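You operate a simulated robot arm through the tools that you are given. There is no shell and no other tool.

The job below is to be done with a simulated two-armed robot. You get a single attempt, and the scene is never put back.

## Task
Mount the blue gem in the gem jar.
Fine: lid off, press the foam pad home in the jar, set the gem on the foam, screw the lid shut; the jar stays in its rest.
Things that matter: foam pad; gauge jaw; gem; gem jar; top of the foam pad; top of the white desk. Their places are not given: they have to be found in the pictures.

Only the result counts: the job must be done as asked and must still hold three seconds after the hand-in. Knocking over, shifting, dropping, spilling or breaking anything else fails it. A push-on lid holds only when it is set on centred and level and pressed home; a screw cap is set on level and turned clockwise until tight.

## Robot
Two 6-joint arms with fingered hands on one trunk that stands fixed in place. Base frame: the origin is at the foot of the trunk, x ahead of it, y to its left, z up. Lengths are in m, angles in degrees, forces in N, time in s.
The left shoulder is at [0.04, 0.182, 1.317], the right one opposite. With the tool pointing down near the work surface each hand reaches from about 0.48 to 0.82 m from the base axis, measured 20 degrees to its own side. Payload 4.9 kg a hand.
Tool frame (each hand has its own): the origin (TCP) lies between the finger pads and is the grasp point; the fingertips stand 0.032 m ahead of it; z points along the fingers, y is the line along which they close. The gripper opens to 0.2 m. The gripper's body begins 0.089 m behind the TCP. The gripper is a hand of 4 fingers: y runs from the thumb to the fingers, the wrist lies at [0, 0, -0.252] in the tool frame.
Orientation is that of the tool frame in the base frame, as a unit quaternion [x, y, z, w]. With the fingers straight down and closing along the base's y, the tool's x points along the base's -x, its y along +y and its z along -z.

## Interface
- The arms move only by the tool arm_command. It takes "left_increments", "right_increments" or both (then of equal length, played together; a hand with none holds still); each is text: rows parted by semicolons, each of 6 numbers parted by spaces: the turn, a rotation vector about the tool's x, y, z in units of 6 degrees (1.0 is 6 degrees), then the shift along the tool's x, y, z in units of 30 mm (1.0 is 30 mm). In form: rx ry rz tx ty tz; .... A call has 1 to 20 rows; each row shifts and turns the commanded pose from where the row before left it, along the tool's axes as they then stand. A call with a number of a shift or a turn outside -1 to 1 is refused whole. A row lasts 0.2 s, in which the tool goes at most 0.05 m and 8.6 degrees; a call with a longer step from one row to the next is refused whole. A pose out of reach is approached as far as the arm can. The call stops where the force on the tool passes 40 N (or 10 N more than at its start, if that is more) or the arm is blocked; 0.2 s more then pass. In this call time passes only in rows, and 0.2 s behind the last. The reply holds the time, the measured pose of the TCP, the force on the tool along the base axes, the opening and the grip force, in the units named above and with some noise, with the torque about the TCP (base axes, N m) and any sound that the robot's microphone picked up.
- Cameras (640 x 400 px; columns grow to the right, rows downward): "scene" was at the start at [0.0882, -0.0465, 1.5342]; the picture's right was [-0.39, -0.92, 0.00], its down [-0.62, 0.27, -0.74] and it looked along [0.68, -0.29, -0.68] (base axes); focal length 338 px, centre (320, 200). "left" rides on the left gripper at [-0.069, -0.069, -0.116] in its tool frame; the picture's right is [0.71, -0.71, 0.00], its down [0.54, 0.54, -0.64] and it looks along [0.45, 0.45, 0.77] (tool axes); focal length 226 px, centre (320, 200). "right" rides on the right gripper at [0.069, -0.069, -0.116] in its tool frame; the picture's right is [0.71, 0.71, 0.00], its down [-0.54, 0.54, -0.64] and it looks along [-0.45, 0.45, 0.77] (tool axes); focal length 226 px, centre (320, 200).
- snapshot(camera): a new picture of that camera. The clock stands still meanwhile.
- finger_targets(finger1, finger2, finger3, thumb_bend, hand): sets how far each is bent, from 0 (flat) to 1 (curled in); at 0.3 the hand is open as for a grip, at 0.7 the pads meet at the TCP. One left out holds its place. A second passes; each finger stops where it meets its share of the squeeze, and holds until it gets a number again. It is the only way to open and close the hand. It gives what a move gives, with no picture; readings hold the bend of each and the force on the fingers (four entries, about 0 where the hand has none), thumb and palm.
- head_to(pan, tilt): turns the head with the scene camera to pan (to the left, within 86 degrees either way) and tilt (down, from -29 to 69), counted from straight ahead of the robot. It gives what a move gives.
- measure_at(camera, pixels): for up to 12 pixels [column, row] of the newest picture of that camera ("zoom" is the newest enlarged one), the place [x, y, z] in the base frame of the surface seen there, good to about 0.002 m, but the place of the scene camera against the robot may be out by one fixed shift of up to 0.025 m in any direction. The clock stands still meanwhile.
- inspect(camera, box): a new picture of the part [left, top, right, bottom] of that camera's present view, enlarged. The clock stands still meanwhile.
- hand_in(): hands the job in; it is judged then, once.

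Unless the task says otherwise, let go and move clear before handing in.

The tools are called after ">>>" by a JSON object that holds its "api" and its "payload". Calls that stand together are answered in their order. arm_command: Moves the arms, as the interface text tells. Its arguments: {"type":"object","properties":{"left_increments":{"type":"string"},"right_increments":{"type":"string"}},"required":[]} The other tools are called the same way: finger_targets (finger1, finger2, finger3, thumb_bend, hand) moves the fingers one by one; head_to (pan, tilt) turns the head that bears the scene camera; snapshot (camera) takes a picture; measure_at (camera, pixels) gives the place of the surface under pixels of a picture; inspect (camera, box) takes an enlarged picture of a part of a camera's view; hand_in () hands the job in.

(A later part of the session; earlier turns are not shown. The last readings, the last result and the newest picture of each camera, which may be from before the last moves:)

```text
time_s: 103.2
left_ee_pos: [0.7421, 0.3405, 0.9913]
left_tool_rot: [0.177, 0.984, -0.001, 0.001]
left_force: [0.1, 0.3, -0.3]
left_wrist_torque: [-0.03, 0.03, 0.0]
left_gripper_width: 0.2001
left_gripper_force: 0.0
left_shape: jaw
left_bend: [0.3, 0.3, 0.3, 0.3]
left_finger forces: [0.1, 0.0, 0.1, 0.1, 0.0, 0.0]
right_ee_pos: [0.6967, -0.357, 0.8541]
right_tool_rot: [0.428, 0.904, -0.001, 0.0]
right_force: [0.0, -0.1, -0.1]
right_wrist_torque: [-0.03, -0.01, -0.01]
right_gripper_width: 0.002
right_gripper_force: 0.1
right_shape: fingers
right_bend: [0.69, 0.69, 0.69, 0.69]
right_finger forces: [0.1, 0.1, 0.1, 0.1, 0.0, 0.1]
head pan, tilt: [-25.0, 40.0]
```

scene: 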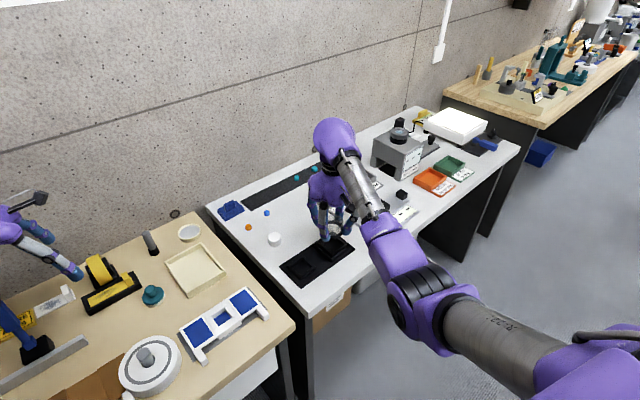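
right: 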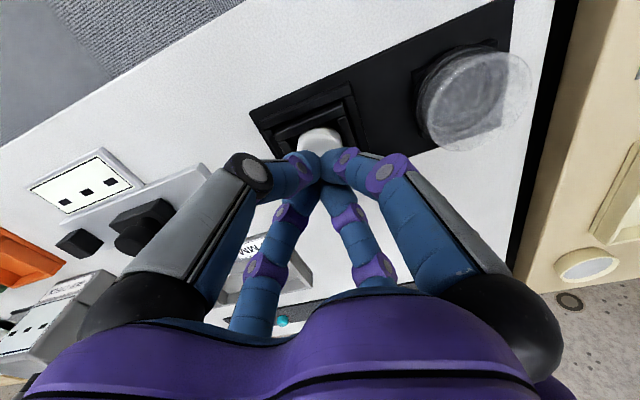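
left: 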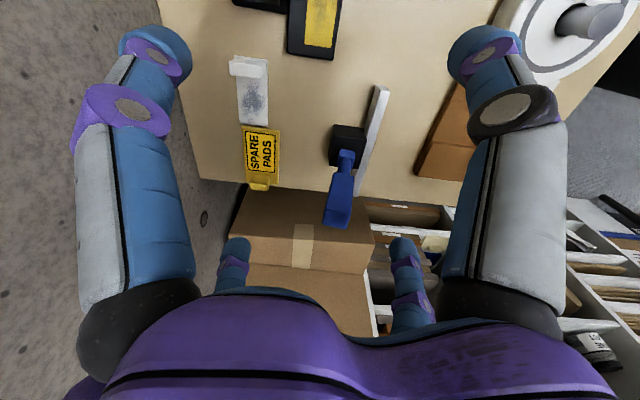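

>>> {"api": "arm_command", "payload": {"right_increments": "0 0 0 0 0 0.07"}}

>>> {"api": "arm_command", "payload": {"right_increments": "0 0 0 0 0 0.07"}}

>>> {"api": "arm_command", "payload": {"right_increments": "0 0 0 0 0 0.07"}}

```text
time_s: 103.7
left_ee_pos: [0.7418, 0.3404, 0.9909]
left_tool_rot: [0.177, 0.984, 0.001, 0.0]
left_force: [-0.1, 0.6, 0.2]
left_wrist_torque: [0.0, -0.01, 0.01]
left_gripper_width: 0.1998
left_gripper_force: 0.0
left_shape: jaw
left_bend: [0.3, 0.3, 0.3, 0.3]
left_finger forces: [0.0, 0.1, 0.0, 0.1, 0.1, 0.0]
right_ee_pos: [0.6954, -0.3571, 0.8512]
right_tool_rot: [0.429, 0.903, 0.0, 0.0]
right_force: [0.5, 0.0, -0.6]
right_wrist_torque: [0.02, -0.01, -0.01]
right_gripper_width: 0.0023
right_gripper_force: 0.0
right_shape: fingers
right_bend: [0.69, 0.69, 0.69, 0.69]
right_finger forces: [0.1, 0.1, 0.1, 0.1, 0.1, 0.1]
head pan, tilt: [-25.0, 40.0]
```

```text
time_s: 104.0
left_ee_pos: [0.7405, 0.3413, 0.9908]
left_tool_rot: [0.178, 0.984, 0.0, 0.001]
left_force: [0.6, 0.6, -0.2]
left_wrist_torque: [0.02, 0.02, -0.01]
left_gripper_width: 0.1997
left_gripper_force: 0.1
left_shape: jaw
left_bend: [0.3, 0.3, 0.3, 0.3]
left_finger forces: [0.0, 0.0, 0.0, 0.0, 0.0, 0.0]
right_ee_pos: [0.6987, -0.3578, 0.851]
right_tool_rot: [0.428, 0.904, -0.001, 0.001]
right_force: [0.5, 1.8, 10.0]
right_wrist_torque: [0.11, 0.03, -0.01]
right_gripper_width: 0.0023
right_gripper_force: 6.2
right_shape: fingers
right_bend: [0.69, 0.69, 0.69, 0.7]
right_finger forces: [7.5, 4.7, 0.0, 0.0, 0.0, 0.0]
head pan, tilt: [-25.0, 40.0]
heard: snap
```

```text
time_s: 104.5
left_ee_pos: [0.7396, 0.3417, 0.9919]
left_tool_rot: [0.177, 0.984, 0.0, 0.001]
left_force: [1.1, -0.5, 0.2]
left_wrist_torque: [-0.01, -0.03, 0.02]
left_gripper_width: 0.1998
left_gripper_force: 0.1
left_shape: jaw
left_bend: [0.3, 0.3, 0.3, 0.3]
left_finger forces: [0.1, 0.0, 0.0, 0.1, 0.0, 0.0]
right_ee_pos: [0.6971, -0.3577, 0.8504]
right_tool_rot: [0.428, 0.904, 0.0, 0.003]
right_force: [-2.0, 4.9, 25.7]
right_wrist_torque: [0.21, 0.13, -0.03]
right_gripper_width: 0.0021
right_gripper_force: 16.7
right_shape: fingers
right_bend: [0.69, 0.69, 0.69, 0.7]
right_finger forces: [17.2, 6.0, 9.1, 0.1, 0.0, 0.0]
head pan, tilt: [-25.0, 40.0]
```

I heard a snap at 10 N, so the pad is seated home, and it now bears 25.7 N. I'll lift off and check it.

>>> {"api": "arm_command", "payload": {"right_increments": "0 0 0 0 0 -0.2; 0 0 0 0 0 -0.8; 0 0 0 0 0 -0.9"}}

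>>> {"api": "inspect", "payload": {"camera": "right", "box": [240, 50, 400, 170]}}

>>> {"api": "measure_at", "payload": {"camera": "zoom", "pixels": [[330, 200], [300, 200], [360, 200], [330, 180], [330, 225], [290, 150], [330, 130]]}}

```text
time_s: 105.2
left_ee_pos: [0.7416, 0.3407, 0.9921]
left_tool_rot: [0.177, 0.984, 0.0, 0.001]
left_force: [0.1, 0.2, -0.1]
left_wrist_torque: [-0.02, -0.03, -0.02]
left_gripper_width: 0.2001
left_gripper_force: 0.0
left_shape: jaw
left_bend: [0.3, 0.3, 0.3, 0.3]
left_finger forces: [0.1, 0.0, 0.0, 0.0, 0.0, 0.0]
right_ee_pos: [0.6956, -0.3581, 0.9042]
right_tool_rot: [0.428, 0.904, -0.001, 0.001]
right_force: [0.2, 0.1, 0.9]
right_wrist_torque: [0.01, 0.01, 0.03]
right_gripper_width: 0.0021
right_gripper_force: 0.1
right_shape: fingers
right_bend: [0.69, 0.69, 0.69, 0.7]
right_finger forces: [0.0, 0.1, 0.0, 0.0, 0.0, 0.0]
head pan, tilt: [-25.0, 40.0]
```

```text
3.33 times, centred on (320, 110) of right
```

zoom: 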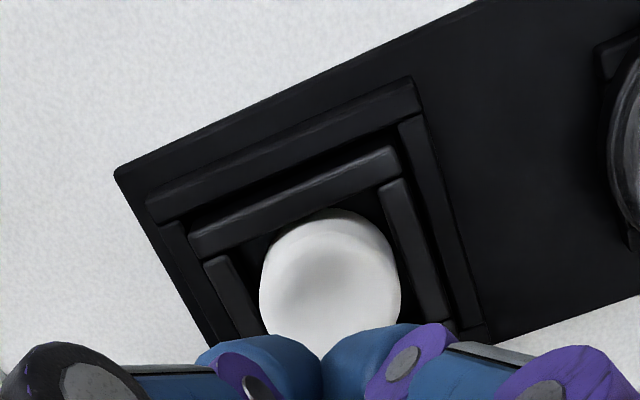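

```text
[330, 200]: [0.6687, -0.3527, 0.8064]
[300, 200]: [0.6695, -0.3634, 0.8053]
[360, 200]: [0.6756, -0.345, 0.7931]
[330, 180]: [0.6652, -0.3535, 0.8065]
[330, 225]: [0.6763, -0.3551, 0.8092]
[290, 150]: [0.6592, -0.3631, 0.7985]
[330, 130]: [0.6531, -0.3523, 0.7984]
```

The pad is seated and stays put. The gem at about (0.9135,-0.2325) needs a forward tilt of about 35°, so I'll pinch it sideways with the thumb and finger 2, keeping the back digit curled away. First I'll rise and turn the hand so that pinch lies across the reach direction.

>>> {"api": "arm_command", "payload": {"right_increments": "0 0 0 0 0 -0.8; 0 0 0 0 0 -0.8; 0 0 -1 0 0 0; 0 0 -1 0 0 0; 0 0 -1 0 0 0; 0 0 -1 0 0 0; 0 0 -1 0 0 0; 0 0 -1 0 0 0; 0 0 -1 0 0 0; 0 0 -1 0 0 0; 0 0 -0.45 0 0 0"}}

>>> {"api": "finger_targets", "payload": {"hand": "right", "finger1": 0.5, "finger2": 0.52, "finger3": 0.45, "thumb_bend": 0.52}}

>>> {"api": "finger_targets", "payload": {"hand": "right", "finger1": 1.0}}

>>> {"api": "snapshot", "payload": {"camera": "right"}}

>>> {"api": "inspect", "payload": {"camera": "scene", "box": [270, 100, 390, 220]}}

```text
time_s: 107.7
left_ee_pos: [0.7415, 0.3397, 0.9905]
left_tool_rot: [0.177, 0.984, 0.0, 0.001]
left_force: [0.3, -0.7, 0.0]
left_wrist_torque: [-0.01, 0.02, -0.02]
left_gripper_width: 0.2002
left_gripper_force: 0.0
left_shape: jaw
left_bend: [0.3, 0.3, 0.3, 0.3]
left_finger forces: [0.1, 0.0, 0.0, 0.0, 0.1, 0.1]
right_ee_pos: [0.6969, -0.3583, 0.9527]
right_tool_rot: [0.0, 1.0, -0.002, 0.0]
right_force: [-0.3, 0.6, -1.0]
right_wrist_torque: [0.0, 0.0, -0.01]
right_gripper_width: 0.0019
right_gripper_force: 0.1
right_shape: fingers
right_bend: [0.69, 0.69, 0.69, 0.7]
right_finger forces: [0.0, 0.0, 0.1, 0.0, 0.0, 0.0]
head pan, tilt: [-25.0, 40.0]
```

```text
time_s: 108.7
left_ee_pos: [0.7414, 0.3412, 0.9917]
left_tool_rot: [0.177, 0.984, 0.0, 0.0]
left_force: [0.0, 1.5, 1.0]
left_wrist_torque: [-0.03, 0.01, 0.02]
left_gripper_width: 0.1999
left_gripper_force: 0.1
left_shape: jaw
left_bend: [0.3, 0.3, 0.3, 0.3]
left_finger forces: [0.1, 0.1, 0.0, 0.0, 0.1, 0.0]
right_ee_pos: [0.6964, -0.3557, 0.9525]
right_tool_rot: [0.001, 1.0, -0.001, 0.0]
right_force: [-0.6, -0.2, 0.1]
right_wrist_torque: [-0.02, 0.01, -0.01]
right_gripper_width: 0.0652
right_gripper_force: 0.1
right_shape: fingers
right_bend: [0.5, 0.52, 0.45, 0.52]
right_finger forces: [0.1, 0.0, 0.0, 0.0, 0.0, 0.1]
head pan, tilt: [-25.0, 40.0]
```

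```text
time_s: 109.7
left_ee_pos: [0.742, 0.3408, 0.9903]
left_tool_rot: [0.176, 0.984, 0.0, 0.001]
left_force: [0.1, 0.8, 0.1]
left_wrist_torque: [0.0, 0.0, 0.02]
left_gripper_width: 0.1999
left_gripper_force: 0.1
left_shape: jaw
left_bend: [0.3, 0.3, 0.3, 0.3]
left_finger forces: [0.0, 0.0, 0.1, 0.0, 0.1, 0.1]
right_ee_pos: [0.6965, -0.3586, 0.9523]
right_tool_rot: [0.0, 1.0, -0.002, 0.0]
right_force: [-0.7, 0.0, -0.8]
right_wrist_torque: [0.0, 0.0, -0.02]
right_gripper_width: 0.0815
right_gripper_force: 0.0
right_shape: fingers
right_bend: [1.0, 0.52, 0.45, 0.52]
right_finger forces: [0.0, 0.0, 0.1, 0.1, 0.1, 0.0]
head pan, tilt: [-25.0, 40.0]
```

```text
taken
```

right: 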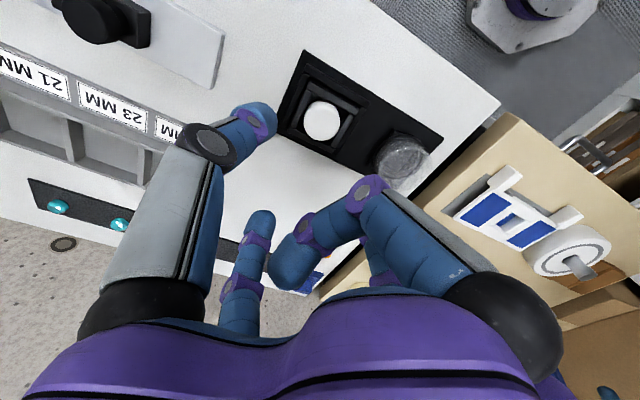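

```text
3.33 times, centred on (330, 160) of scene
```

zoom: 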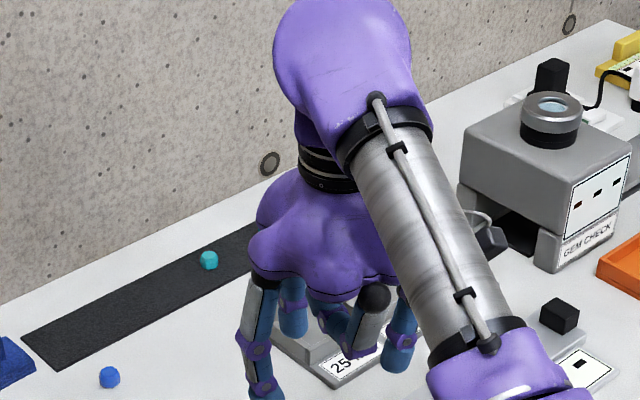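

The hand turned freely and finger 1 is curled. I'll measure where the curled digit and the other tips lie relative to the TCP.

>>> {"api": "measure_at", "payload": {"camera": "right", "pixels": [[282, 278], [290, 250], [315, 228], [340, 205], [370, 190], [255, 112], [262, 120], [263, 215], [372, 250], [405, 240]]}}

>>> {"api": "measure_at", "payload": {"camera": "scene", "pixels": [[341, 213], [337, 207], [345, 200], [308, 224], [352, 212], [297, 210]]}}

```text
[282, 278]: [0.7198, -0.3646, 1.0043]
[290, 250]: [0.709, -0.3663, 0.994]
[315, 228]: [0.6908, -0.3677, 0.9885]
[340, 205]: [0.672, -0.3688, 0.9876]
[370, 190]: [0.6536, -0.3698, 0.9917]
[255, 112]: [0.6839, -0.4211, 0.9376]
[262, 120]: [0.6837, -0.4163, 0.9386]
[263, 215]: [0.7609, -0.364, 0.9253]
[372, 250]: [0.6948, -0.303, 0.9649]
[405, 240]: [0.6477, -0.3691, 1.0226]
```

```text
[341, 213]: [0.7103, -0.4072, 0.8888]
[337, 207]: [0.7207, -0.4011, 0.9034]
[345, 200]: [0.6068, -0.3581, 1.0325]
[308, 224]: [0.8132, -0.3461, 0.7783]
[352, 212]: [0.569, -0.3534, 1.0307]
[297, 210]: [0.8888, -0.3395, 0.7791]
```

The curled digit stays at least 2 cm behind the TCP, out of the way. I'll set the thumb and finger 2 to 0.60, then move out and tilt 35° forward, stopping above the gem to look.

>>> {"api": "finger_targets", "payload": {"hand": "right", "finger2": 0.58, "thumb_bend": 0.58}}

>>> {"api": "arm_command", "payload": {"right_increments": "0 0 0 -0.49 0.78 -0.12; 0 0 0 -0.49 0.78 -0.12; 0 0 0 -0.49 0.78 -0.12; 0 0 0 -0.49 0.78 -0.12; 0 0 0 -0.49 0.78 -0.12; 0 -0.972 0 -0.855 0 -0.045; 0 -0.972 0 -0.855 0 -0.045; 0 -0.972 0 -0.855 0 -0.045; 0 -0.972 0 -0.855 0 -0.045; 0 -0.972 0 -0.855 0 -0.045; 0 -0.972 0 -0.855 0 -0.045; 0 0 0 0.72 0.04 0.53; 0 0 0 0.72 0.04 0.53; 0 0 0 0.72 0.04 0.53"}}

>>> {"api": "snapshot", "payload": {"camera": "right"}}

>>> {"api": "inspect", "payload": {"camera": "scene", "box": [200, 130, 340, 250]}}

```text
time_s: 110.7
left_ee_pos: [0.7414, 0.34, 0.992]
left_tool_rot: [0.177, 0.984, 0.0, 0.001]
left_force: [0.3, -0.1, 0.2]
left_wrist_torque: [0.0, -0.03, 0.01]
left_gripper_width: 0.1999
left_gripper_force: 0.0
left_shape: jaw
left_bend: [0.3, 0.3, 0.3, 0.3]
left_finger forces: [0.0, 0.0, 0.0, 0.0, 0.0, 0.0]
right_ee_pos: [0.698, -0.3571, 0.952]
right_tool_rot: [0.0, 1.0, -0.002, 0.0]
right_force: [-0.4, -0.4, 0.2]
right_wrist_torque: [0.01, -0.02, 0.0]
right_gripper_width: 0.0745
right_gripper_force: 0.0
right_shape: fingers
right_bend: [1.0, 0.57, 0.45, 0.57]
right_finger forces: [0.0, 0.1, 0.0, 0.0, 0.0, 0.1]
head pan, tilt: [-25.0, 40.0]
```

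```text
time_s: 113.7
left_ee_pos: [0.7405, 0.3405, 0.9904]
left_tool_rot: [0.177, 0.984, 0.001, 0.001]
left_force: [0.2, -0.2, -0.1]
left_wrist_torque: [0.01, -0.02, -0.01]
left_gripper_width: 0.2
left_gripper_force: 0.1
left_shape: jaw
left_bend: [0.3, 0.3, 0.3, 0.3]
left_finger forces: [0.1, 0.0, 0.0, 0.0, 0.1, 0.1]
right_ee_pos: [0.889, -0.237, 0.9405]
right_tool_rot: [-0.001, 0.954, -0.002, 0.301]
right_force: [-0.2, -0.5, 0.4]
right_wrist_torque: [0.0, 0.03, 0.03]
right_gripper_width: 0.0747
right_gripper_force: 0.1
right_shape: fingers
right_bend: [1.0, 0.57, 0.45, 0.57]
right_finger forces: [0.0, 0.0, 0.1, 0.0, 0.1, 0.0]
head pan, tilt: [-25.0, 40.0]
```

```text
taken
```

right: 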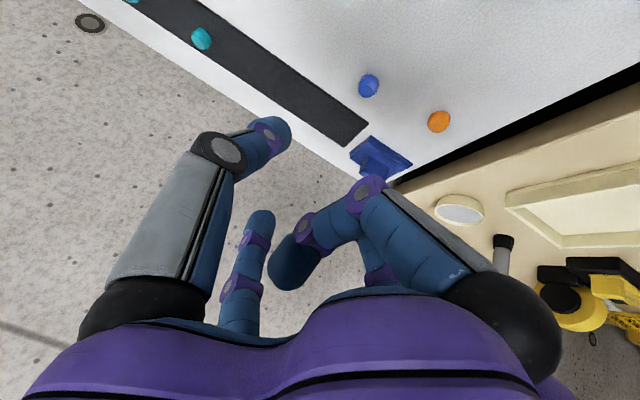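

```text
3.33 times, centred on (270, 190) of scene
```

zoom: 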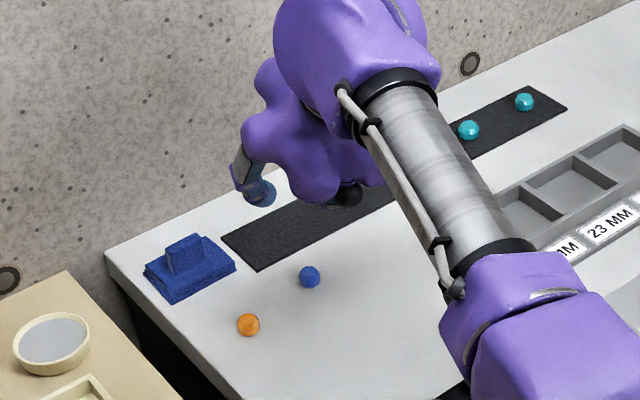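

The tilt is 35° and the gem shows at (369,85) in the hand view. I'll measure it closely.

>>> {"api": "inspect", "payload": {"camera": "right", "box": [330, 50, 410, 120]}}

>>> {"api": "measure_at", "payload": {"camera": "zoom", "pixels": [[318, 195], [318, 160], [318, 240], [280, 195], [355, 195], [318, 290], [250, 195], [318, 120]]}}

```text
5.71 times, centred on (370, 85) of right
```

zoom: 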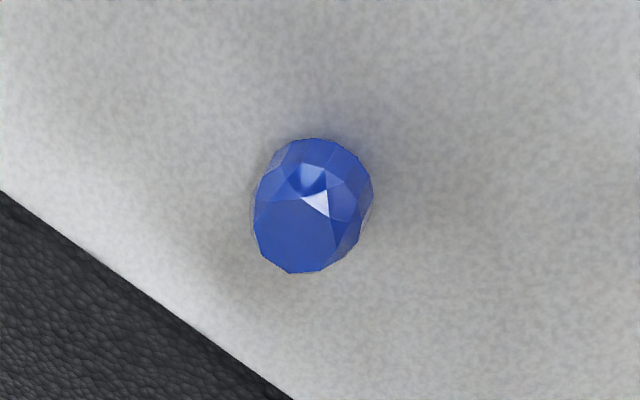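

```text
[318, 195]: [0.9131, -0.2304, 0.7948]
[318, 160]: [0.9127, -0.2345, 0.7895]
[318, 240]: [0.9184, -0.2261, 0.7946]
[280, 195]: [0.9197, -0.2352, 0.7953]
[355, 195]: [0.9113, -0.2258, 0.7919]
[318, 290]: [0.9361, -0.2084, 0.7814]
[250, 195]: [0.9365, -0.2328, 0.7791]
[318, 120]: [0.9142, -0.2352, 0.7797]
```

Up close the gem is a faceted stone about 21 mm across and 15 mm high, centred at about (0.9205,-0.2287) with its table at z 0.795. I'll tilt to 40° for reach and come to a pre-grasp 5 cm back along the tool axis.

>>> {"api": "arm_command", "payload": {"right_increments": "0 -0.83 0 0 0 0; 0 0 0 0.82 0.09 0.6; 0 0 0 0.82 0.09 0.6; 0 0 0 0.82 0.09 0.6"}}

>>> {"api": "snapshot", "payload": {"camera": "right"}}

>>> {"api": "inspect", "payload": {"camera": "right", "box": [260, 60, 440, 220]}}

>>> {"api": "inspect", "payload": {"camera": "scene", "box": [220, 170, 320, 250]}}

```text
time_s: 114.7
left_ee_pos: [0.7422, 0.3407, 0.9911]
left_tool_rot: [0.176, 0.984, 0.0, 0.0]
left_force: [-0.4, -0.5, -0.3]
left_wrist_torque: [-0.02, -0.01, 0.01]
left_gripper_width: 0.1998
left_gripper_force: 0.2
left_shape: jaw
left_bend: [0.3, 0.3, 0.3, 0.3]
left_finger forces: [0.0, 0.0, 0.1, 0.1, 0.1, 0.0]
right_ee_pos: [0.8686, -0.2289, 0.8506]
right_tool_rot: [0.0, 0.94, -0.001, 0.341]
right_force: [0.2, 0.1, 0.1]
right_wrist_torque: [0.03, 0.05, -0.03]
right_gripper_width: 0.0743
right_gripper_force: 0.1
right_shape: fingers
right_bend: [1.0, 0.57, 0.45, 0.57]
right_finger forces: [0.0, 0.0, 0.1, 0.0, 0.0, 0.0]
head pan, tilt: [-25.0, 40.0]
```

```text
taken
```

right: 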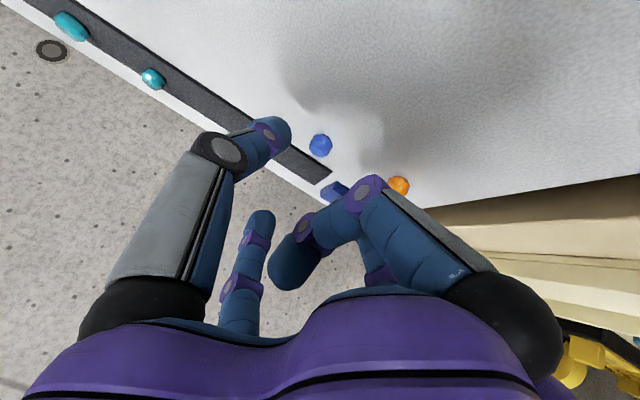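

```text
2.50 times, centred on (350, 140) of right
```

zoom: 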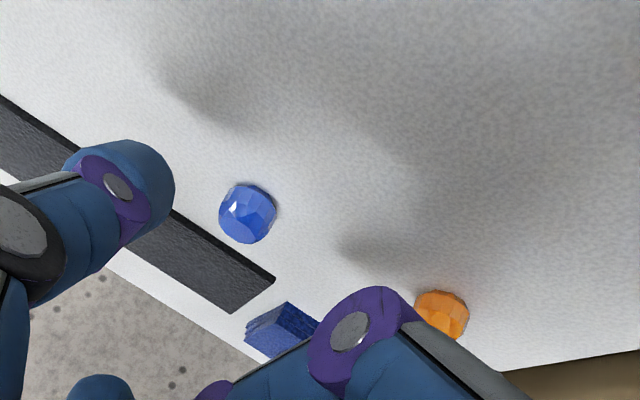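

```text
5.00 times, centred on (270, 210) of scene
```

zoom: 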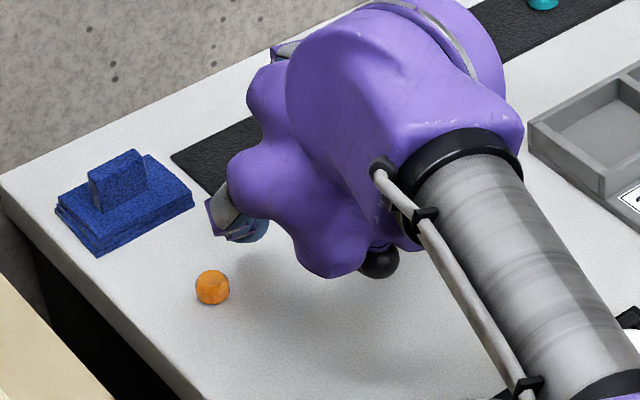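

>>> {"api": "inspect", "payload": {"camera": "right", "box": [290, 120, 350, 172]}}

>>> {"api": "measure_at", "payload": {"camera": "zoom", "pixels": [[320, 150], [320, 100], [320, 240], [250, 170], [390, 190], [280, 230], [320, 190], [420, 130], [200, 230], [350, 300]]}}

```text
7.69 times, centred on (320, 146) of right
```

zoom: 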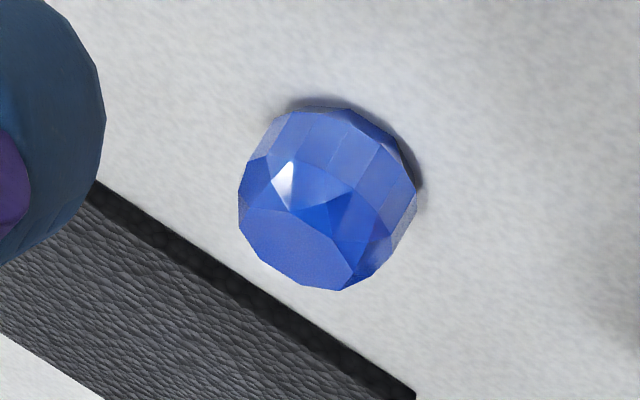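

```text
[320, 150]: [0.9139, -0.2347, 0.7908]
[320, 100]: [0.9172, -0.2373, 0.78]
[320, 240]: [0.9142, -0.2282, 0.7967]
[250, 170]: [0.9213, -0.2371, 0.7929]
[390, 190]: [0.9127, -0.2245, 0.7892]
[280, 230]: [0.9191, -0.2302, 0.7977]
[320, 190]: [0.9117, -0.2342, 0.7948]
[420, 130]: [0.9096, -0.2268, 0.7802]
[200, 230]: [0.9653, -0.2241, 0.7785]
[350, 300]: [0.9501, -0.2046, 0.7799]
```

This second view gives the gem's centre as (0.9195,-0.2285), about 22 mm across. I'll advance 40 mm along the tool axis and check.

>>> {"api": "arm_command", "payload": {"right_increments": "0 0 0 0.02 0.01 0.45; 0 0 0 0.01 0 0.45; 0 0 0 0 0 0.4"}}

>>> {"api": "snapshot", "payload": {"camera": "right"}}

>>> {"api": "inspect", "payload": {"camera": "right", "box": [240, 90, 400, 220]}}

```text
time_s: 115.5
left_ee_pos: [0.74, 0.3403, 0.9918]
left_tool_rot: [0.178, 0.984, -0.001, 0.0]
left_force: [1.0, 1.2, 0.4]
left_wrist_torque: [-0.05, 0.03, -0.01]
left_gripper_width: 0.1999
left_gripper_force: 0.1
left_shape: jaw
left_bend: [0.3, 0.3, 0.3, 0.3]
left_finger forces: [0.0, 0.0, 0.0, 0.0, 0.0, 0.0]
right_ee_pos: [0.8903, -0.2276, 0.8195]
right_tool_rot: [-0.002, 0.94, 0.0, 0.341]
right_force: [-0.7, -0.1, -0.4]
right_wrist_torque: [-0.04, 0.04, -0.05]
right_gripper_width: 0.0744
right_gripper_force: 0.1
right_shape: fingers
right_bend: [1.0, 0.57, 0.45, 0.57]
right_finger forces: [0.0, 0.1, 0.1, 0.0, 0.0, 0.0]
head pan, tilt: [-25.0, 40.0]
```

```text
taken
```

right: 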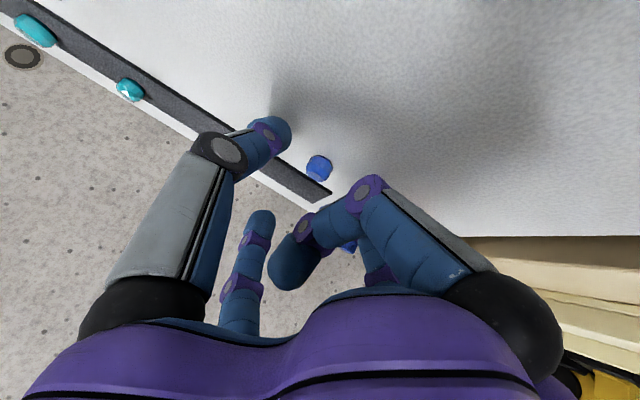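

```text
3.08 times, centred on (320, 155) of right
```

zoom: 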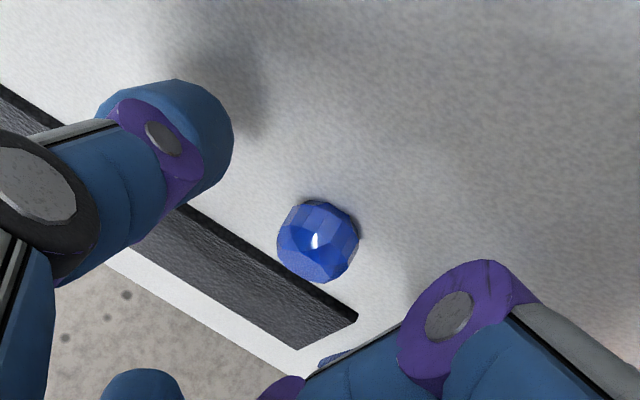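

>>> {"api": "measure_at", "payload": {"camera": "zoom", "pixels": [[228, 140], [215, 110], [225, 165], [180, 85], [318, 240], [318, 205], [300, 265], [350, 235], [230, 200]]}}

>>> {"api": "arm_command", "payload": {"right_increments": "0 0 0 0 -0.03 0.12"}}

```text
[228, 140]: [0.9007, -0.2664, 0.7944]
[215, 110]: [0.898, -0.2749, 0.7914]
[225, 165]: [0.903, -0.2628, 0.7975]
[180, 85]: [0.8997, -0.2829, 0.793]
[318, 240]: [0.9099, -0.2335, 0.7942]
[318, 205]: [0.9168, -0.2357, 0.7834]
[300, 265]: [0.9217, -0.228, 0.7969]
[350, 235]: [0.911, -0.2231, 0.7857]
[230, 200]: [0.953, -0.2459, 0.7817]
```

```text
time_s: 115.8
left_ee_pos: [0.7407, 0.3417, 0.9923]
left_tool_rot: [0.177, 0.984, 0.0, 0.001]
left_force: [0.8, 0.1, -0.1]
left_wrist_torque: [0.01, -0.04, 0.0]
left_gripper_width: 0.1999
left_gripper_force: 0.1
left_shape: jaw
left_bend: [0.3, 0.3, 0.3, 0.3]
left_finger forces: [0.0, 0.1, 0.0, 0.0, 0.1, 0.1]
right_ee_pos: [0.8944, -0.2308, 0.8173]
right_tool_rot: [-0.001, 0.94, -0.002, 0.342]
right_force: [-0.2, -0.2, 0.2]
right_wrist_torque: [0.02, -0.02, 0.01]
right_gripper_width: 0.0744
right_gripper_force: 0.0
right_shape: fingers
right_bend: [1.0, 0.57, 0.45, 0.57]
right_finger forces: [0.1, 0.0, 0.0, 0.0, 0.0, 0.0]
head pan, tilt: [-25.0, 40.0]
```

The thumb tip's lowest edge lies about 30 mm below the TCP, so I can go about 6 mm further along the axis before the desk. I'll advance that much.

>>> {"api": "arm_command", "payload": {"right_increments": "0 0 0 0 0.05 0.1; 0 0 0 0 0 0.1"}}

>>> {"api": "inspect", "payload": {"camera": "right", "box": [240, 90, 400, 220]}}

```text
time_s: 116.5
left_ee_pos: [0.7415, 0.3407, 0.9911]
left_tool_rot: [0.177, 0.984, -0.001, 0.001]
left_force: [0.6, 0.0, 0.1]
left_wrist_torque: [0.0, -0.03, 0.0]
left_gripper_width: 0.1997
left_gripper_force: 0.0
left_shape: jaw
left_bend: [0.3, 0.3, 0.3, 0.3]
left_finger forces: [0.0, 0.0, 0.0, 0.1, 0.0, 0.1]
right_ee_pos: [0.8982, -0.2281, 0.8157]
right_tool_rot: [-0.001, 0.939, -0.001, 0.344]
right_force: [-0.9, -1.5, 10.0]
right_wrist_torque: [-0.38, -0.21, -0.06]
right_gripper_width: 0.0739
right_gripper_force: 5.2
right_shape: fingers
right_bend: [1.0, 0.57, 0.45, 0.57]
right_finger forces: [0.1, 1.4, 0.1, 0.0, 9.4, 0.0]
head pan, tilt: [-25.0, 40.0]
```

```text
3.08 times, centred on (320, 155) of right
```

zoom: 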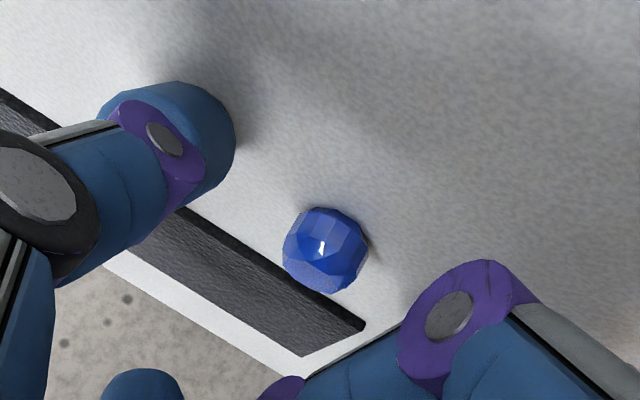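

The thumb tip touched the desk (10 N) at TCP z 0.8157. I'll back off 2 mm and forward a touch; by my estimate the inner lines of the tips then reach the gem's widest point. Then I'll close the pair gently.

>>> {"api": "arm_command", "payload": {"right_increments": "0 0 0 -0.09 0 -0.02"}}

>>> {"api": "finger_targets", "payload": {"hand": "right", "finger2": 0.62, "thumb_bend": 0.62}}

>>> {"api": "inspect", "payload": {"camera": "right", "box": [240, 90, 400, 220]}}

```text
time_s: 116.8
left_ee_pos: [0.7404, 0.3408, 0.9917]
left_tool_rot: [0.177, 0.984, 0.0, 0.001]
left_force: [-1.1, 0.4, -1.1]
left_wrist_torque: [-0.01, 0.01, 0.01]
left_gripper_width: 0.1999
left_gripper_force: 0.2
left_shape: jaw
left_bend: [0.3, 0.3, 0.3, 0.3]
left_finger forces: [0.1, 0.0, 0.0, 0.1, 0.1, 0.0]
right_ee_pos: [0.8996, -0.2275, 0.8151]
right_tool_rot: [-0.002, 0.94, 0.0, 0.342]
right_force: [-1.8, -0.2, 10.3]
right_wrist_torque: [-0.32, -0.18, -0.08]
right_gripper_width: 0.0736
right_gripper_force: 4.9
right_shape: fingers
right_bend: [1.0, 0.57, 0.45, 0.57]
right_finger forces: [0.0, 1.2, 0.0, 0.0, 8.0, 0.0]
head pan, tilt: [-25.0, 40.0]
```

```text
time_s: 117.8
left_ee_pos: [0.7421, 0.3411, 0.9904]
left_tool_rot: [0.177, 0.984, -0.001, 0.001]
left_force: [0.8, -0.5, -0.2]
left_wrist_torque: [-0.02, -0.03, -0.02]
left_gripper_width: 0.1997
left_gripper_force: 0.1
left_shape: jaw
left_bend: [0.3, 0.3, 0.3, 0.3]
left_finger forces: [0.0, 0.1, 0.0, 0.0, 0.0, 0.0]
right_ee_pos: [0.9, -0.228, 0.8145]
right_tool_rot: [-0.001, 0.94, -0.001, 0.342]
right_force: [-1.0, -0.5, 1.3]
right_wrist_torque: [-0.04, -0.04, 0.01]
right_gripper_width: 0.0671
right_gripper_force: 1.1
right_shape: fingers
right_bend: [1.0, 0.62, 0.45, 0.62]
right_finger forces: [0.1, 0.3, 0.1, 0.0, 1.3, 0.0]
head pan, tilt: [-25.0, 40.0]
```

```text
3.08 times, centred on (320, 155) of right
```

zoom: 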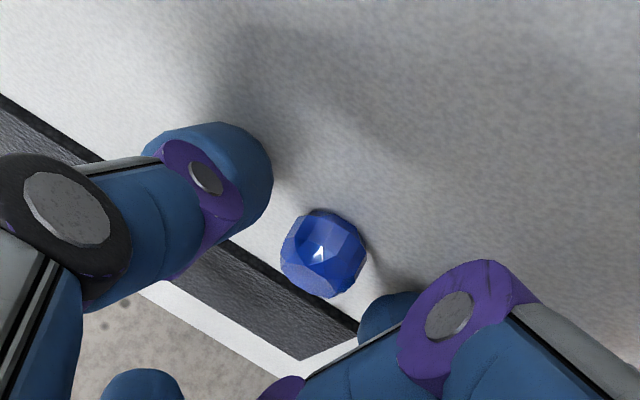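

Closing to 0.62 relieved the desk contact, and finger 2's tip shows at (385,310) on the gem's other side. I'll close further until both tips meet the gem.

>>> {"api": "finger_targets", "payload": {"hand": "right", "finger2": 0.645, "thumb_bend": 0.645}}

>>> {"api": "inspect", "payload": {"camera": "right", "box": [240, 90, 400, 220]}}

```text
time_s: 118.8
left_ee_pos: [0.7412, 0.3401, 0.9916]
left_tool_rot: [0.177, 0.984, -0.001, 0.001]
left_force: [-0.2, 0.6, -0.5]
left_wrist_torque: [-0.02, 0.03, 0.0]
left_gripper_width: 0.1998
left_gripper_force: 0.0
left_shape: jaw
left_bend: [0.3, 0.3, 0.3, 0.3]
left_finger forces: [0.1, 0.0, 0.0, 0.1, 0.1, 0.0]
right_ee_pos: [0.8989, -0.2281, 0.8146]
right_tool_rot: [-0.001, 0.939, -0.001, 0.343]
right_force: [-0.1, -0.3, 0.2]
right_wrist_torque: [0.02, 0.05, -0.01]
right_gripper_width: 0.0643
right_gripper_force: 0.1
right_shape: fingers
right_bend: [1.0, 0.64, 0.45, 0.64]
right_finger forces: [0.1, 0.1, 0.0, 0.0, 0.0, 0.1]
head pan, tilt: [-25.0, 40.0]
```

```text
3.08 times, centred on (320, 155) of right
```

zoom: 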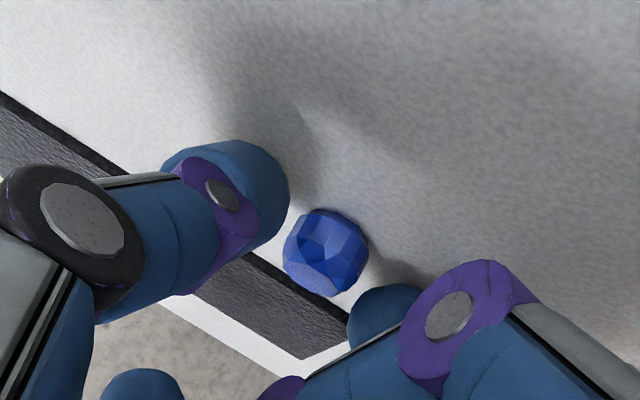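

>>> {"api": "finger_targets", "payload": {"hand": "right", "finger2": 0.665, "thumb_bend": 0.665}}

>>> {"api": "inspect", "payload": {"camera": "right", "box": [260, 110, 380, 210]}}

```text
time_s: 119.8
left_ee_pos: [0.7418, 0.3403, 0.9903]
left_tool_rot: [0.177, 0.984, 0.0, 0.001]
left_force: [0.3, -0.4, 0.4]
left_wrist_torque: [0.0, 0.01, 0.0]
left_gripper_width: 0.1998
left_gripper_force: 0.1
left_shape: jaw
left_bend: [0.3, 0.3, 0.3, 0.3]
left_finger forces: [0.1, 0.0, 0.0, 0.0, 0.0, 0.0]
right_ee_pos: [0.8996, -0.2286, 0.8145]
right_tool_rot: [-0.001, 0.94, -0.001, 0.342]
right_force: [0.7, 0.2, -0.3]
right_wrist_torque: [-0.01, -0.02, 0.0]
right_gripper_width: 0.0612
right_gripper_force: 0.0
right_shape: fingers
right_bend: [1.0, 0.66, 0.45, 0.66]
right_finger forces: [0.0, 0.0, 0.0, 0.0, 0.0, 0.1]
head pan, tilt: [-25.0, 40.0]
```

```text
4.00 times, centred on (320, 160) of right
```

zoom: 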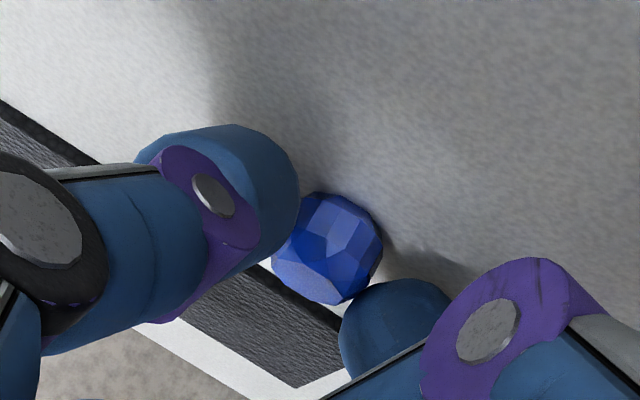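

>>> {"api": "finger_targets", "payload": {"hand": "right", "finger2": 0.68, "thumb_bend": 0.68}}

>>> {"api": "inspect", "payload": {"camera": "right", "box": [260, 110, 380, 210]}}

```text
time_s: 120.8
left_ee_pos: [0.7409, 0.3397, 0.9903]
left_tool_rot: [0.177, 0.984, 0.001, 0.0]
left_force: [-0.7, 0.0, 0.8]
left_wrist_torque: [0.03, 0.0, -0.01]
left_gripper_width: 0.1997
left_gripper_force: 0.1
left_shape: jaw
left_bend: [0.3, 0.3, 0.3, 0.3]
left_finger forces: [0.0, 0.0, 0.1, 0.1, 0.0, 0.0]
right_ee_pos: [0.8997, -0.2287, 0.8145]
right_tool_rot: [-0.001, 0.94, -0.001, 0.342]
right_force: [0.3, -0.2, -0.7]
right_wrist_torque: [-0.01, -0.01, 0.01]
right_gripper_width: 0.0596
right_gripper_force: 1.0
right_shape: fingers
right_bend: [1.0, 0.67, 0.45, 0.67]
right_finger forces: [0.0, 1.2, 0.0, 0.0, 1.2, 0.0]
head pan, tilt: [-25.0, 40.0]
```

```text
4.00 times, centred on (320, 160) of right
```

zoom: 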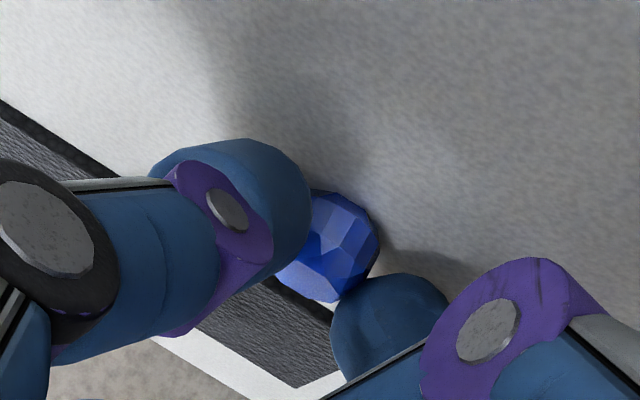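

Both tips now touch the gem with 1.2 N each, evenly. I'll squeeze a little more firmly.

>>> {"api": "finger_targets", "payload": {"hand": "right", "finger2": 0.72, "thumb_bend": 0.72}}

>>> {"api": "inspect", "payload": {"camera": "right", "box": [260, 110, 380, 210]}}

```text
time_s: 121.8
left_ee_pos: [0.7422, 0.3403, 0.9911]
left_tool_rot: [0.177, 0.984, 0.0, 0.001]
left_force: [-0.4, 0.1, 0.3]
left_wrist_torque: [-0.01, 0.01, 0.04]
left_gripper_width: 0.2
left_gripper_force: 0.1
left_shape: jaw
left_bend: [0.3, 0.3, 0.3, 0.3]
left_finger forces: [0.0, 0.1, 0.0, 0.0, 0.0, 0.0]
right_ee_pos: [0.8997, -0.2289, 0.8145]
right_tool_rot: [-0.002, 0.94, -0.001, 0.342]
right_force: [-0.9, 0.9, -0.3]
right_wrist_torque: [-0.01, -0.01, 0.02]
right_gripper_width: 0.0584
right_gripper_force: 6.0
right_shape: fingers
right_bend: [1.0, 0.67, 0.45, 0.68]
right_finger forces: [0.1, 5.7, 0.0, 0.0, 5.9, 0.1]
head pan, tilt: [-25.0, 40.0]
```

```text
4.00 times, centred on (320, 160) of right
```

zoom: 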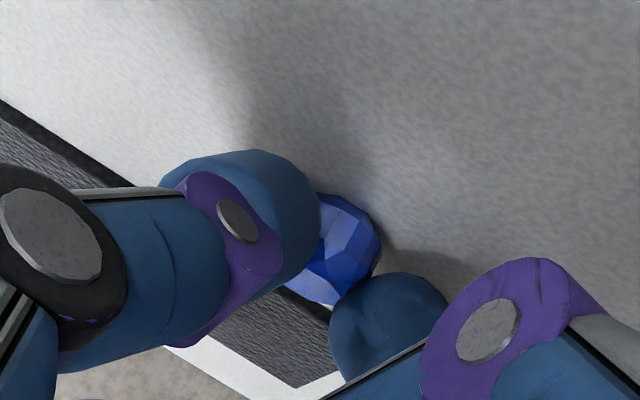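

The grip holds at 5.8 N each. I'll lift 2 cm straight up and see whether the gem comes along.

>>> {"api": "arm_command", "payload": {"right_increments": "0 0 0 -0.1 0 -0.12; 0 0 0 -0.15 0 -0.18; 0 0 0 -0.2 0 -0.24"}}

>>> {"api": "inspect", "payload": {"camera": "right", "box": [240, 90, 400, 220]}}

```text
time_s: 122.7
left_ee_pos: [0.7418, 0.3404, 0.9916]
left_tool_rot: [0.177, 0.984, 0.0, 0.001]
left_force: [0.5, -1.2, 0.2]
left_wrist_torque: [0.01, -0.03, -0.02]
left_gripper_width: 0.1998
left_gripper_force: 0.0
left_shape: jaw
left_bend: [0.3, 0.3, 0.3, 0.3]
left_finger forces: [0.0, 0.1, 0.0, 0.1, 0.1, 0.0]
right_ee_pos: [0.899, -0.2291, 0.8354]
right_tool_rot: [0.0, 0.94, -0.002, 0.342]
right_force: [-0.7, -0.3, 0.3]
right_wrist_torque: [0.0, -0.01, 0.01]
right_gripper_width: 0.0585
right_gripper_force: 5.7
right_shape: fingers
right_bend: [1.0, 0.67, 0.45, 0.68]
right_finger forces: [0.0, 5.6, 0.2, 0.0, 5.9, 0.1]
head pan, tilt: [-25.0, 40.0]
```

```text
3.08 times, centred on (320, 155) of right
```

zoom: 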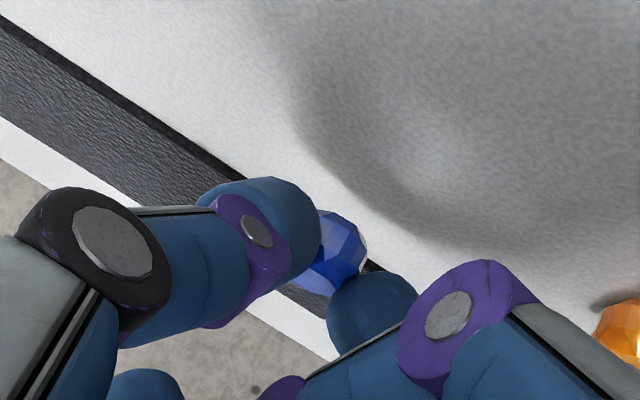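

The gem lifts with the hand. I'll keep this 40° tilt so the gem stays flat, raise it, and carry it over the jar.

>>> {"api": "arm_command", "payload": {"right_increments": "0 0 0 -0.6 0 -0.72; 0 0 0 -0.6 0 -0.72; 0 0 0 -0.6 0 -0.72; 0 0 0 0.63 -0.47 -0.53; 0 0 0 0.63 -0.47 -0.53; 0 0 0 0.63 -0.47 -0.53; 0 0 0 0.63 -0.47 -0.53; 0 0 0 0.63 -0.47 -0.53; 0 0 0 0.63 -0.47 -0.53; 0 0 0 0.63 -0.47 -0.53"}}

>>> {"api": "snapshot", "payload": {"camera": "right"}}

>>> {"api": "snapshot", "payload": {"camera": "scene"}}

```text
time_s: 124.8
left_ee_pos: [0.7418, 0.3411, 0.99]
left_tool_rot: [0.178, 0.984, 0.001, 0.001]
left_force: [0.1, 0.0, -0.8]
left_wrist_torque: [-0.05, 0.02, 0.02]
left_gripper_width: 0.1998
left_gripper_force: 0.0
left_shape: jaw
left_bend: [0.3, 0.3, 0.3, 0.3]
left_finger forces: [0.0, 0.0, 0.1, 0.0, 0.1, 0.1]
right_ee_pos: [0.727, -0.3267, 0.9196]
right_tool_rot: [-0.001, 0.94, -0.002, 0.341]
right_force: [-0.4, 0.4, -0.2]
right_wrist_torque: [-0.02, 0.01, 0.0]
right_gripper_width: 0.0581
right_gripper_force: 5.4
right_shape: fingers
right_bend: [1.0, 0.67, 0.45, 0.69]
right_finger forces: [0.0, 5.2, 0.1, 0.0, 5.7, 0.0]
head pan, tilt: [-25.0, 40.0]
```

```text
taken
```

right: 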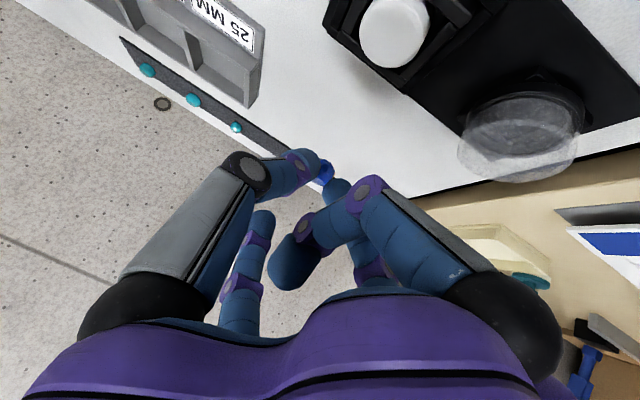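

```text
taken
```

scene: 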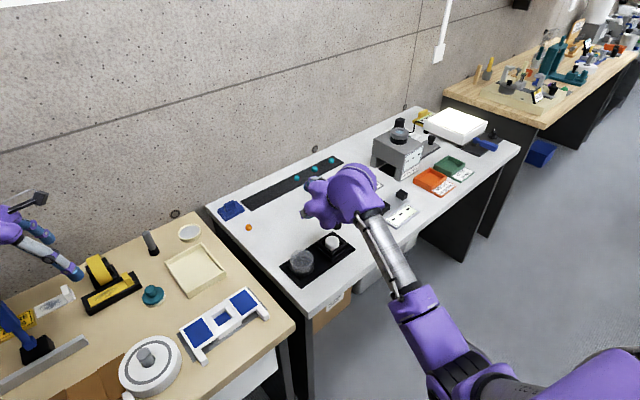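

The gem is still pinched, visible at (326,172). I'll measure both the gem in the hand and the foam pad's top from here.

>>> {"api": "inspect", "payload": {"camera": "right", "box": [290, 0, 450, 200]}}

>>> {"api": "measure_at", "payload": {"camera": "right", "pixels": [[326, 172], [328, 165], [322, 180], [395, 35], [365, 35], [425, 28], [395, 60], [393, 8], [330, 25], [395, 78]]}}

```text
2.00 times, centred on (370, 100) of right
```

zoom: 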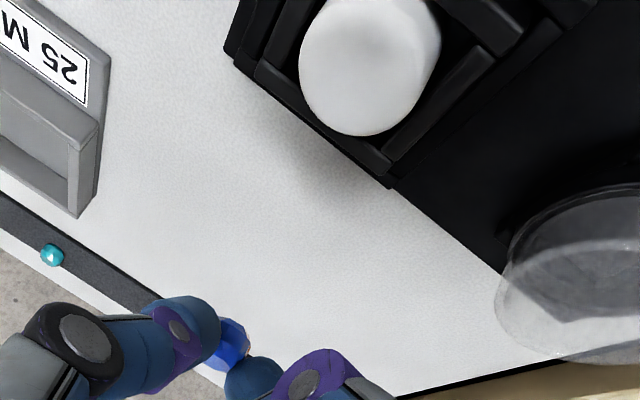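

```text
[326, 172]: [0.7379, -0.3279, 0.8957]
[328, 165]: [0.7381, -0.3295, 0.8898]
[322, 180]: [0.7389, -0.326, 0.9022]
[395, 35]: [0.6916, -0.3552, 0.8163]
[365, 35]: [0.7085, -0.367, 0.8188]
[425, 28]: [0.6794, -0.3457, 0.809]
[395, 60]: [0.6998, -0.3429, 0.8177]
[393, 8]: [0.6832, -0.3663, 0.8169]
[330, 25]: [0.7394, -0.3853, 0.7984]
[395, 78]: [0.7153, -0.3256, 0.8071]
```

The foam top is at z 0.8165, centred near (0.696,-0.3555), and the gem rides where I expected relative to the TCP. I'll move the gem over the foam, about 3 cm up.

>>> {"api": "arm_command", "payload": {"right_increments": "0 0 0 0.72 -0.33 -0.03; 0 0 0 0.72 -0.33 -0.03; 0 0 0 0.72 -0.32 -0.03"}}

>>> {"api": "snapshot", "payload": {"camera": "right"}}

>>> {"api": "inspect", "payload": {"camera": "right", "box": [250, 90, 410, 220]}}

>>> {"api": "inspect", "payload": {"camera": "scene", "box": [270, 180, 390, 280]}}

```text
time_s: 125.7
left_ee_pos: [0.7416, 0.3412, 0.9909]
left_tool_rot: [0.177, 0.984, -0.001, 0.001]
left_force: [0.6, -0.2, -0.2]
left_wrist_torque: [-0.02, -0.03, -0.01]
left_gripper_width: 0.1998
left_gripper_force: 0.1
left_shape: jaw
left_bend: [0.3, 0.3, 0.3, 0.3]
left_finger forces: [0.0, 0.0, 0.1, 0.0, 0.1, 0.0]
right_ee_pos: [0.6746, -0.3558, 0.8815]
right_tool_rot: [-0.001, 0.94, -0.001, 0.342]
right_force: [-1.0, 1.4, 0.4]
right_wrist_torque: [-0.03, 0.01, 0.02]
right_gripper_width: 0.058
right_gripper_force: 5.6
right_shape: fingers
right_bend: [1.0, 0.67, 0.45, 0.69]
right_finger forces: [0.1, 5.1, 0.1, 0.0, 5.6, 0.0]
head pan, tilt: [-25.0, 40.0]
```

```text
taken
```

right: 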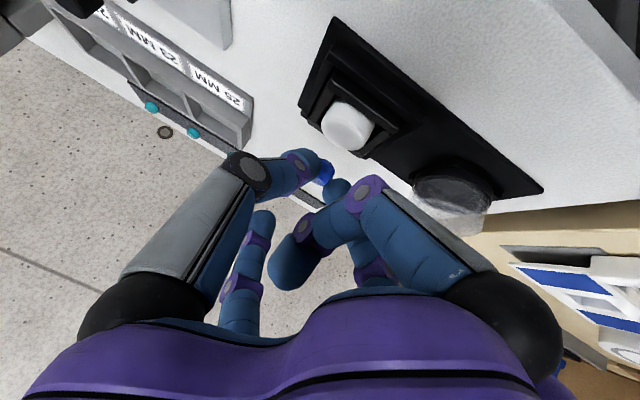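

```text
3.08 times, centred on (330, 155) of right
```

zoom: 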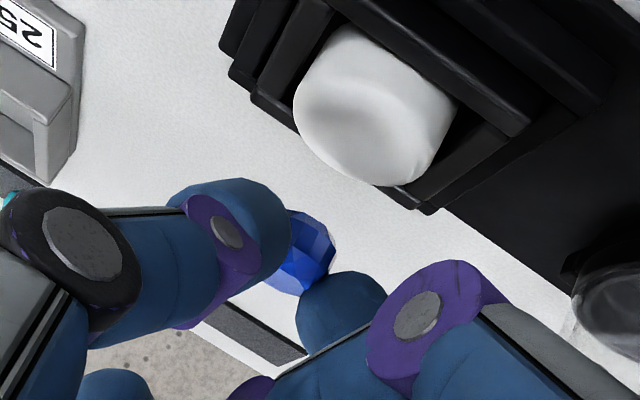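

```text
4.00 times, centred on (330, 230) of scene
```

zoom: 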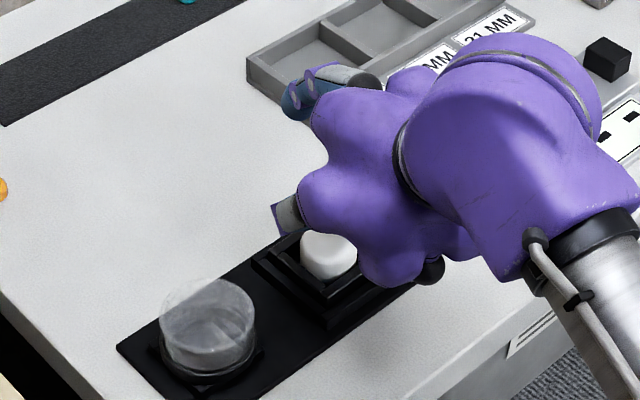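

>>> {"api": "inspect", "payload": {"camera": "right", "box": [310, 80, 400, 170]}}

>>> {"api": "measure_at", "payload": {"camera": "zoom", "pixels": [[220, 200], [260, 230], [300, 270], [240, 150], [280, 180], [330, 230], [200, 150], [360, 290], [280, 100], [330, 140], [150, 170], [300, 310]]}}

```text
4.44 times, centred on (355, 125) of right
```

zoom: 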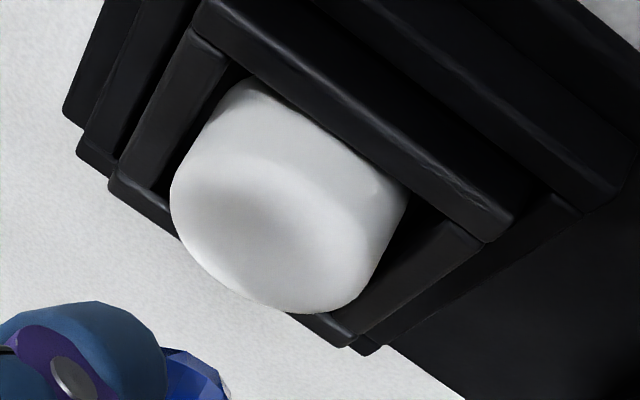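

```text
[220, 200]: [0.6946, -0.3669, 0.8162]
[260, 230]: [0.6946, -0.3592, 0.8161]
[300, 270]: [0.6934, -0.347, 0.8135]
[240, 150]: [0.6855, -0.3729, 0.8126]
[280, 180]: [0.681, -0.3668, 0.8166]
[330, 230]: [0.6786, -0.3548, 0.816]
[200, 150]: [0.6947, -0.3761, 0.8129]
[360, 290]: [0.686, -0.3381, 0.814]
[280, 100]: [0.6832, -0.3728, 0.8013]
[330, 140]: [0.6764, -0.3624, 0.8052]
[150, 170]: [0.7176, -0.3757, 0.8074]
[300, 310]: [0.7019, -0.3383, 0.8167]
```

>>> {"api": "arm_command", "payload": {"right_increments": "0 0 0 0.24 -0.01 0.34; 0 0 0 0.23 -0.01 0.33"}}

>>> {"api": "inspect", "payload": {"camera": "right", "box": [250, 90, 410, 220]}}

>>> {"api": "inspect", "payload": {"camera": "scene", "box": [290, 210, 370, 270]}}

```text
time_s: 126.2
left_ee_pos: [0.7414, 0.3412, 0.9912]
left_tool_rot: [0.178, 0.984, 0.0, 0.001]
left_force: [0.5, -0.4, 1.0]
left_wrist_torque: [0.0, -0.05, -0.01]
left_gripper_width: 0.2001
left_gripper_force: 0.0
left_shape: jaw
left_bend: [0.3, 0.3, 0.3, 0.3]
left_finger forces: [0.0, 0.0, 0.0, 0.1, 0.1, 0.0]
right_ee_pos: [0.6748, -0.3578, 0.8565]
right_tool_rot: [-0.001, 0.94, -0.001, 0.342]
right_force: [0.1, 0.3, -0.7]
right_wrist_torque: [0.01, -0.02, -0.03]
right_gripper_width: 0.0583
right_gripper_force: 5.3
right_shape: fingers
right_bend: [1.0, 0.67, 0.45, 0.69]
right_finger forces: [0.0, 5.1, 0.1, 0.0, 5.6, 0.1]
head pan, tilt: [-25.0, 40.0]
```

```text
3.08 times, centred on (330, 155) of right
```

zoom: 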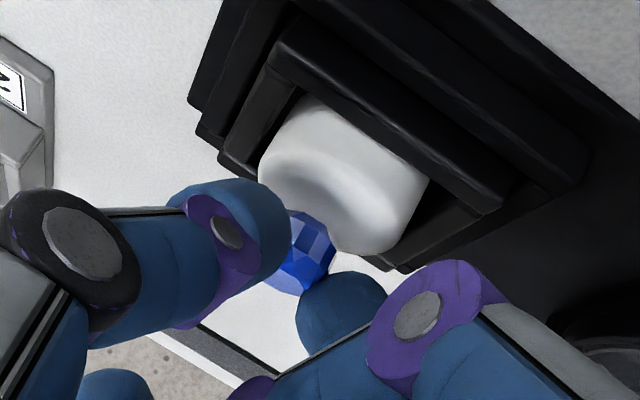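

```text
6.67 times, centred on (330, 240) of scene
```

zoom: 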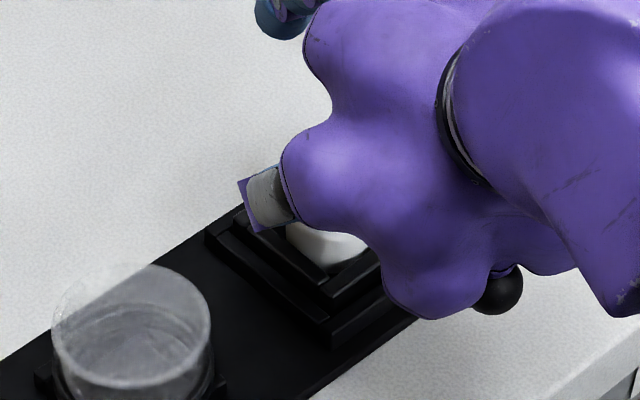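

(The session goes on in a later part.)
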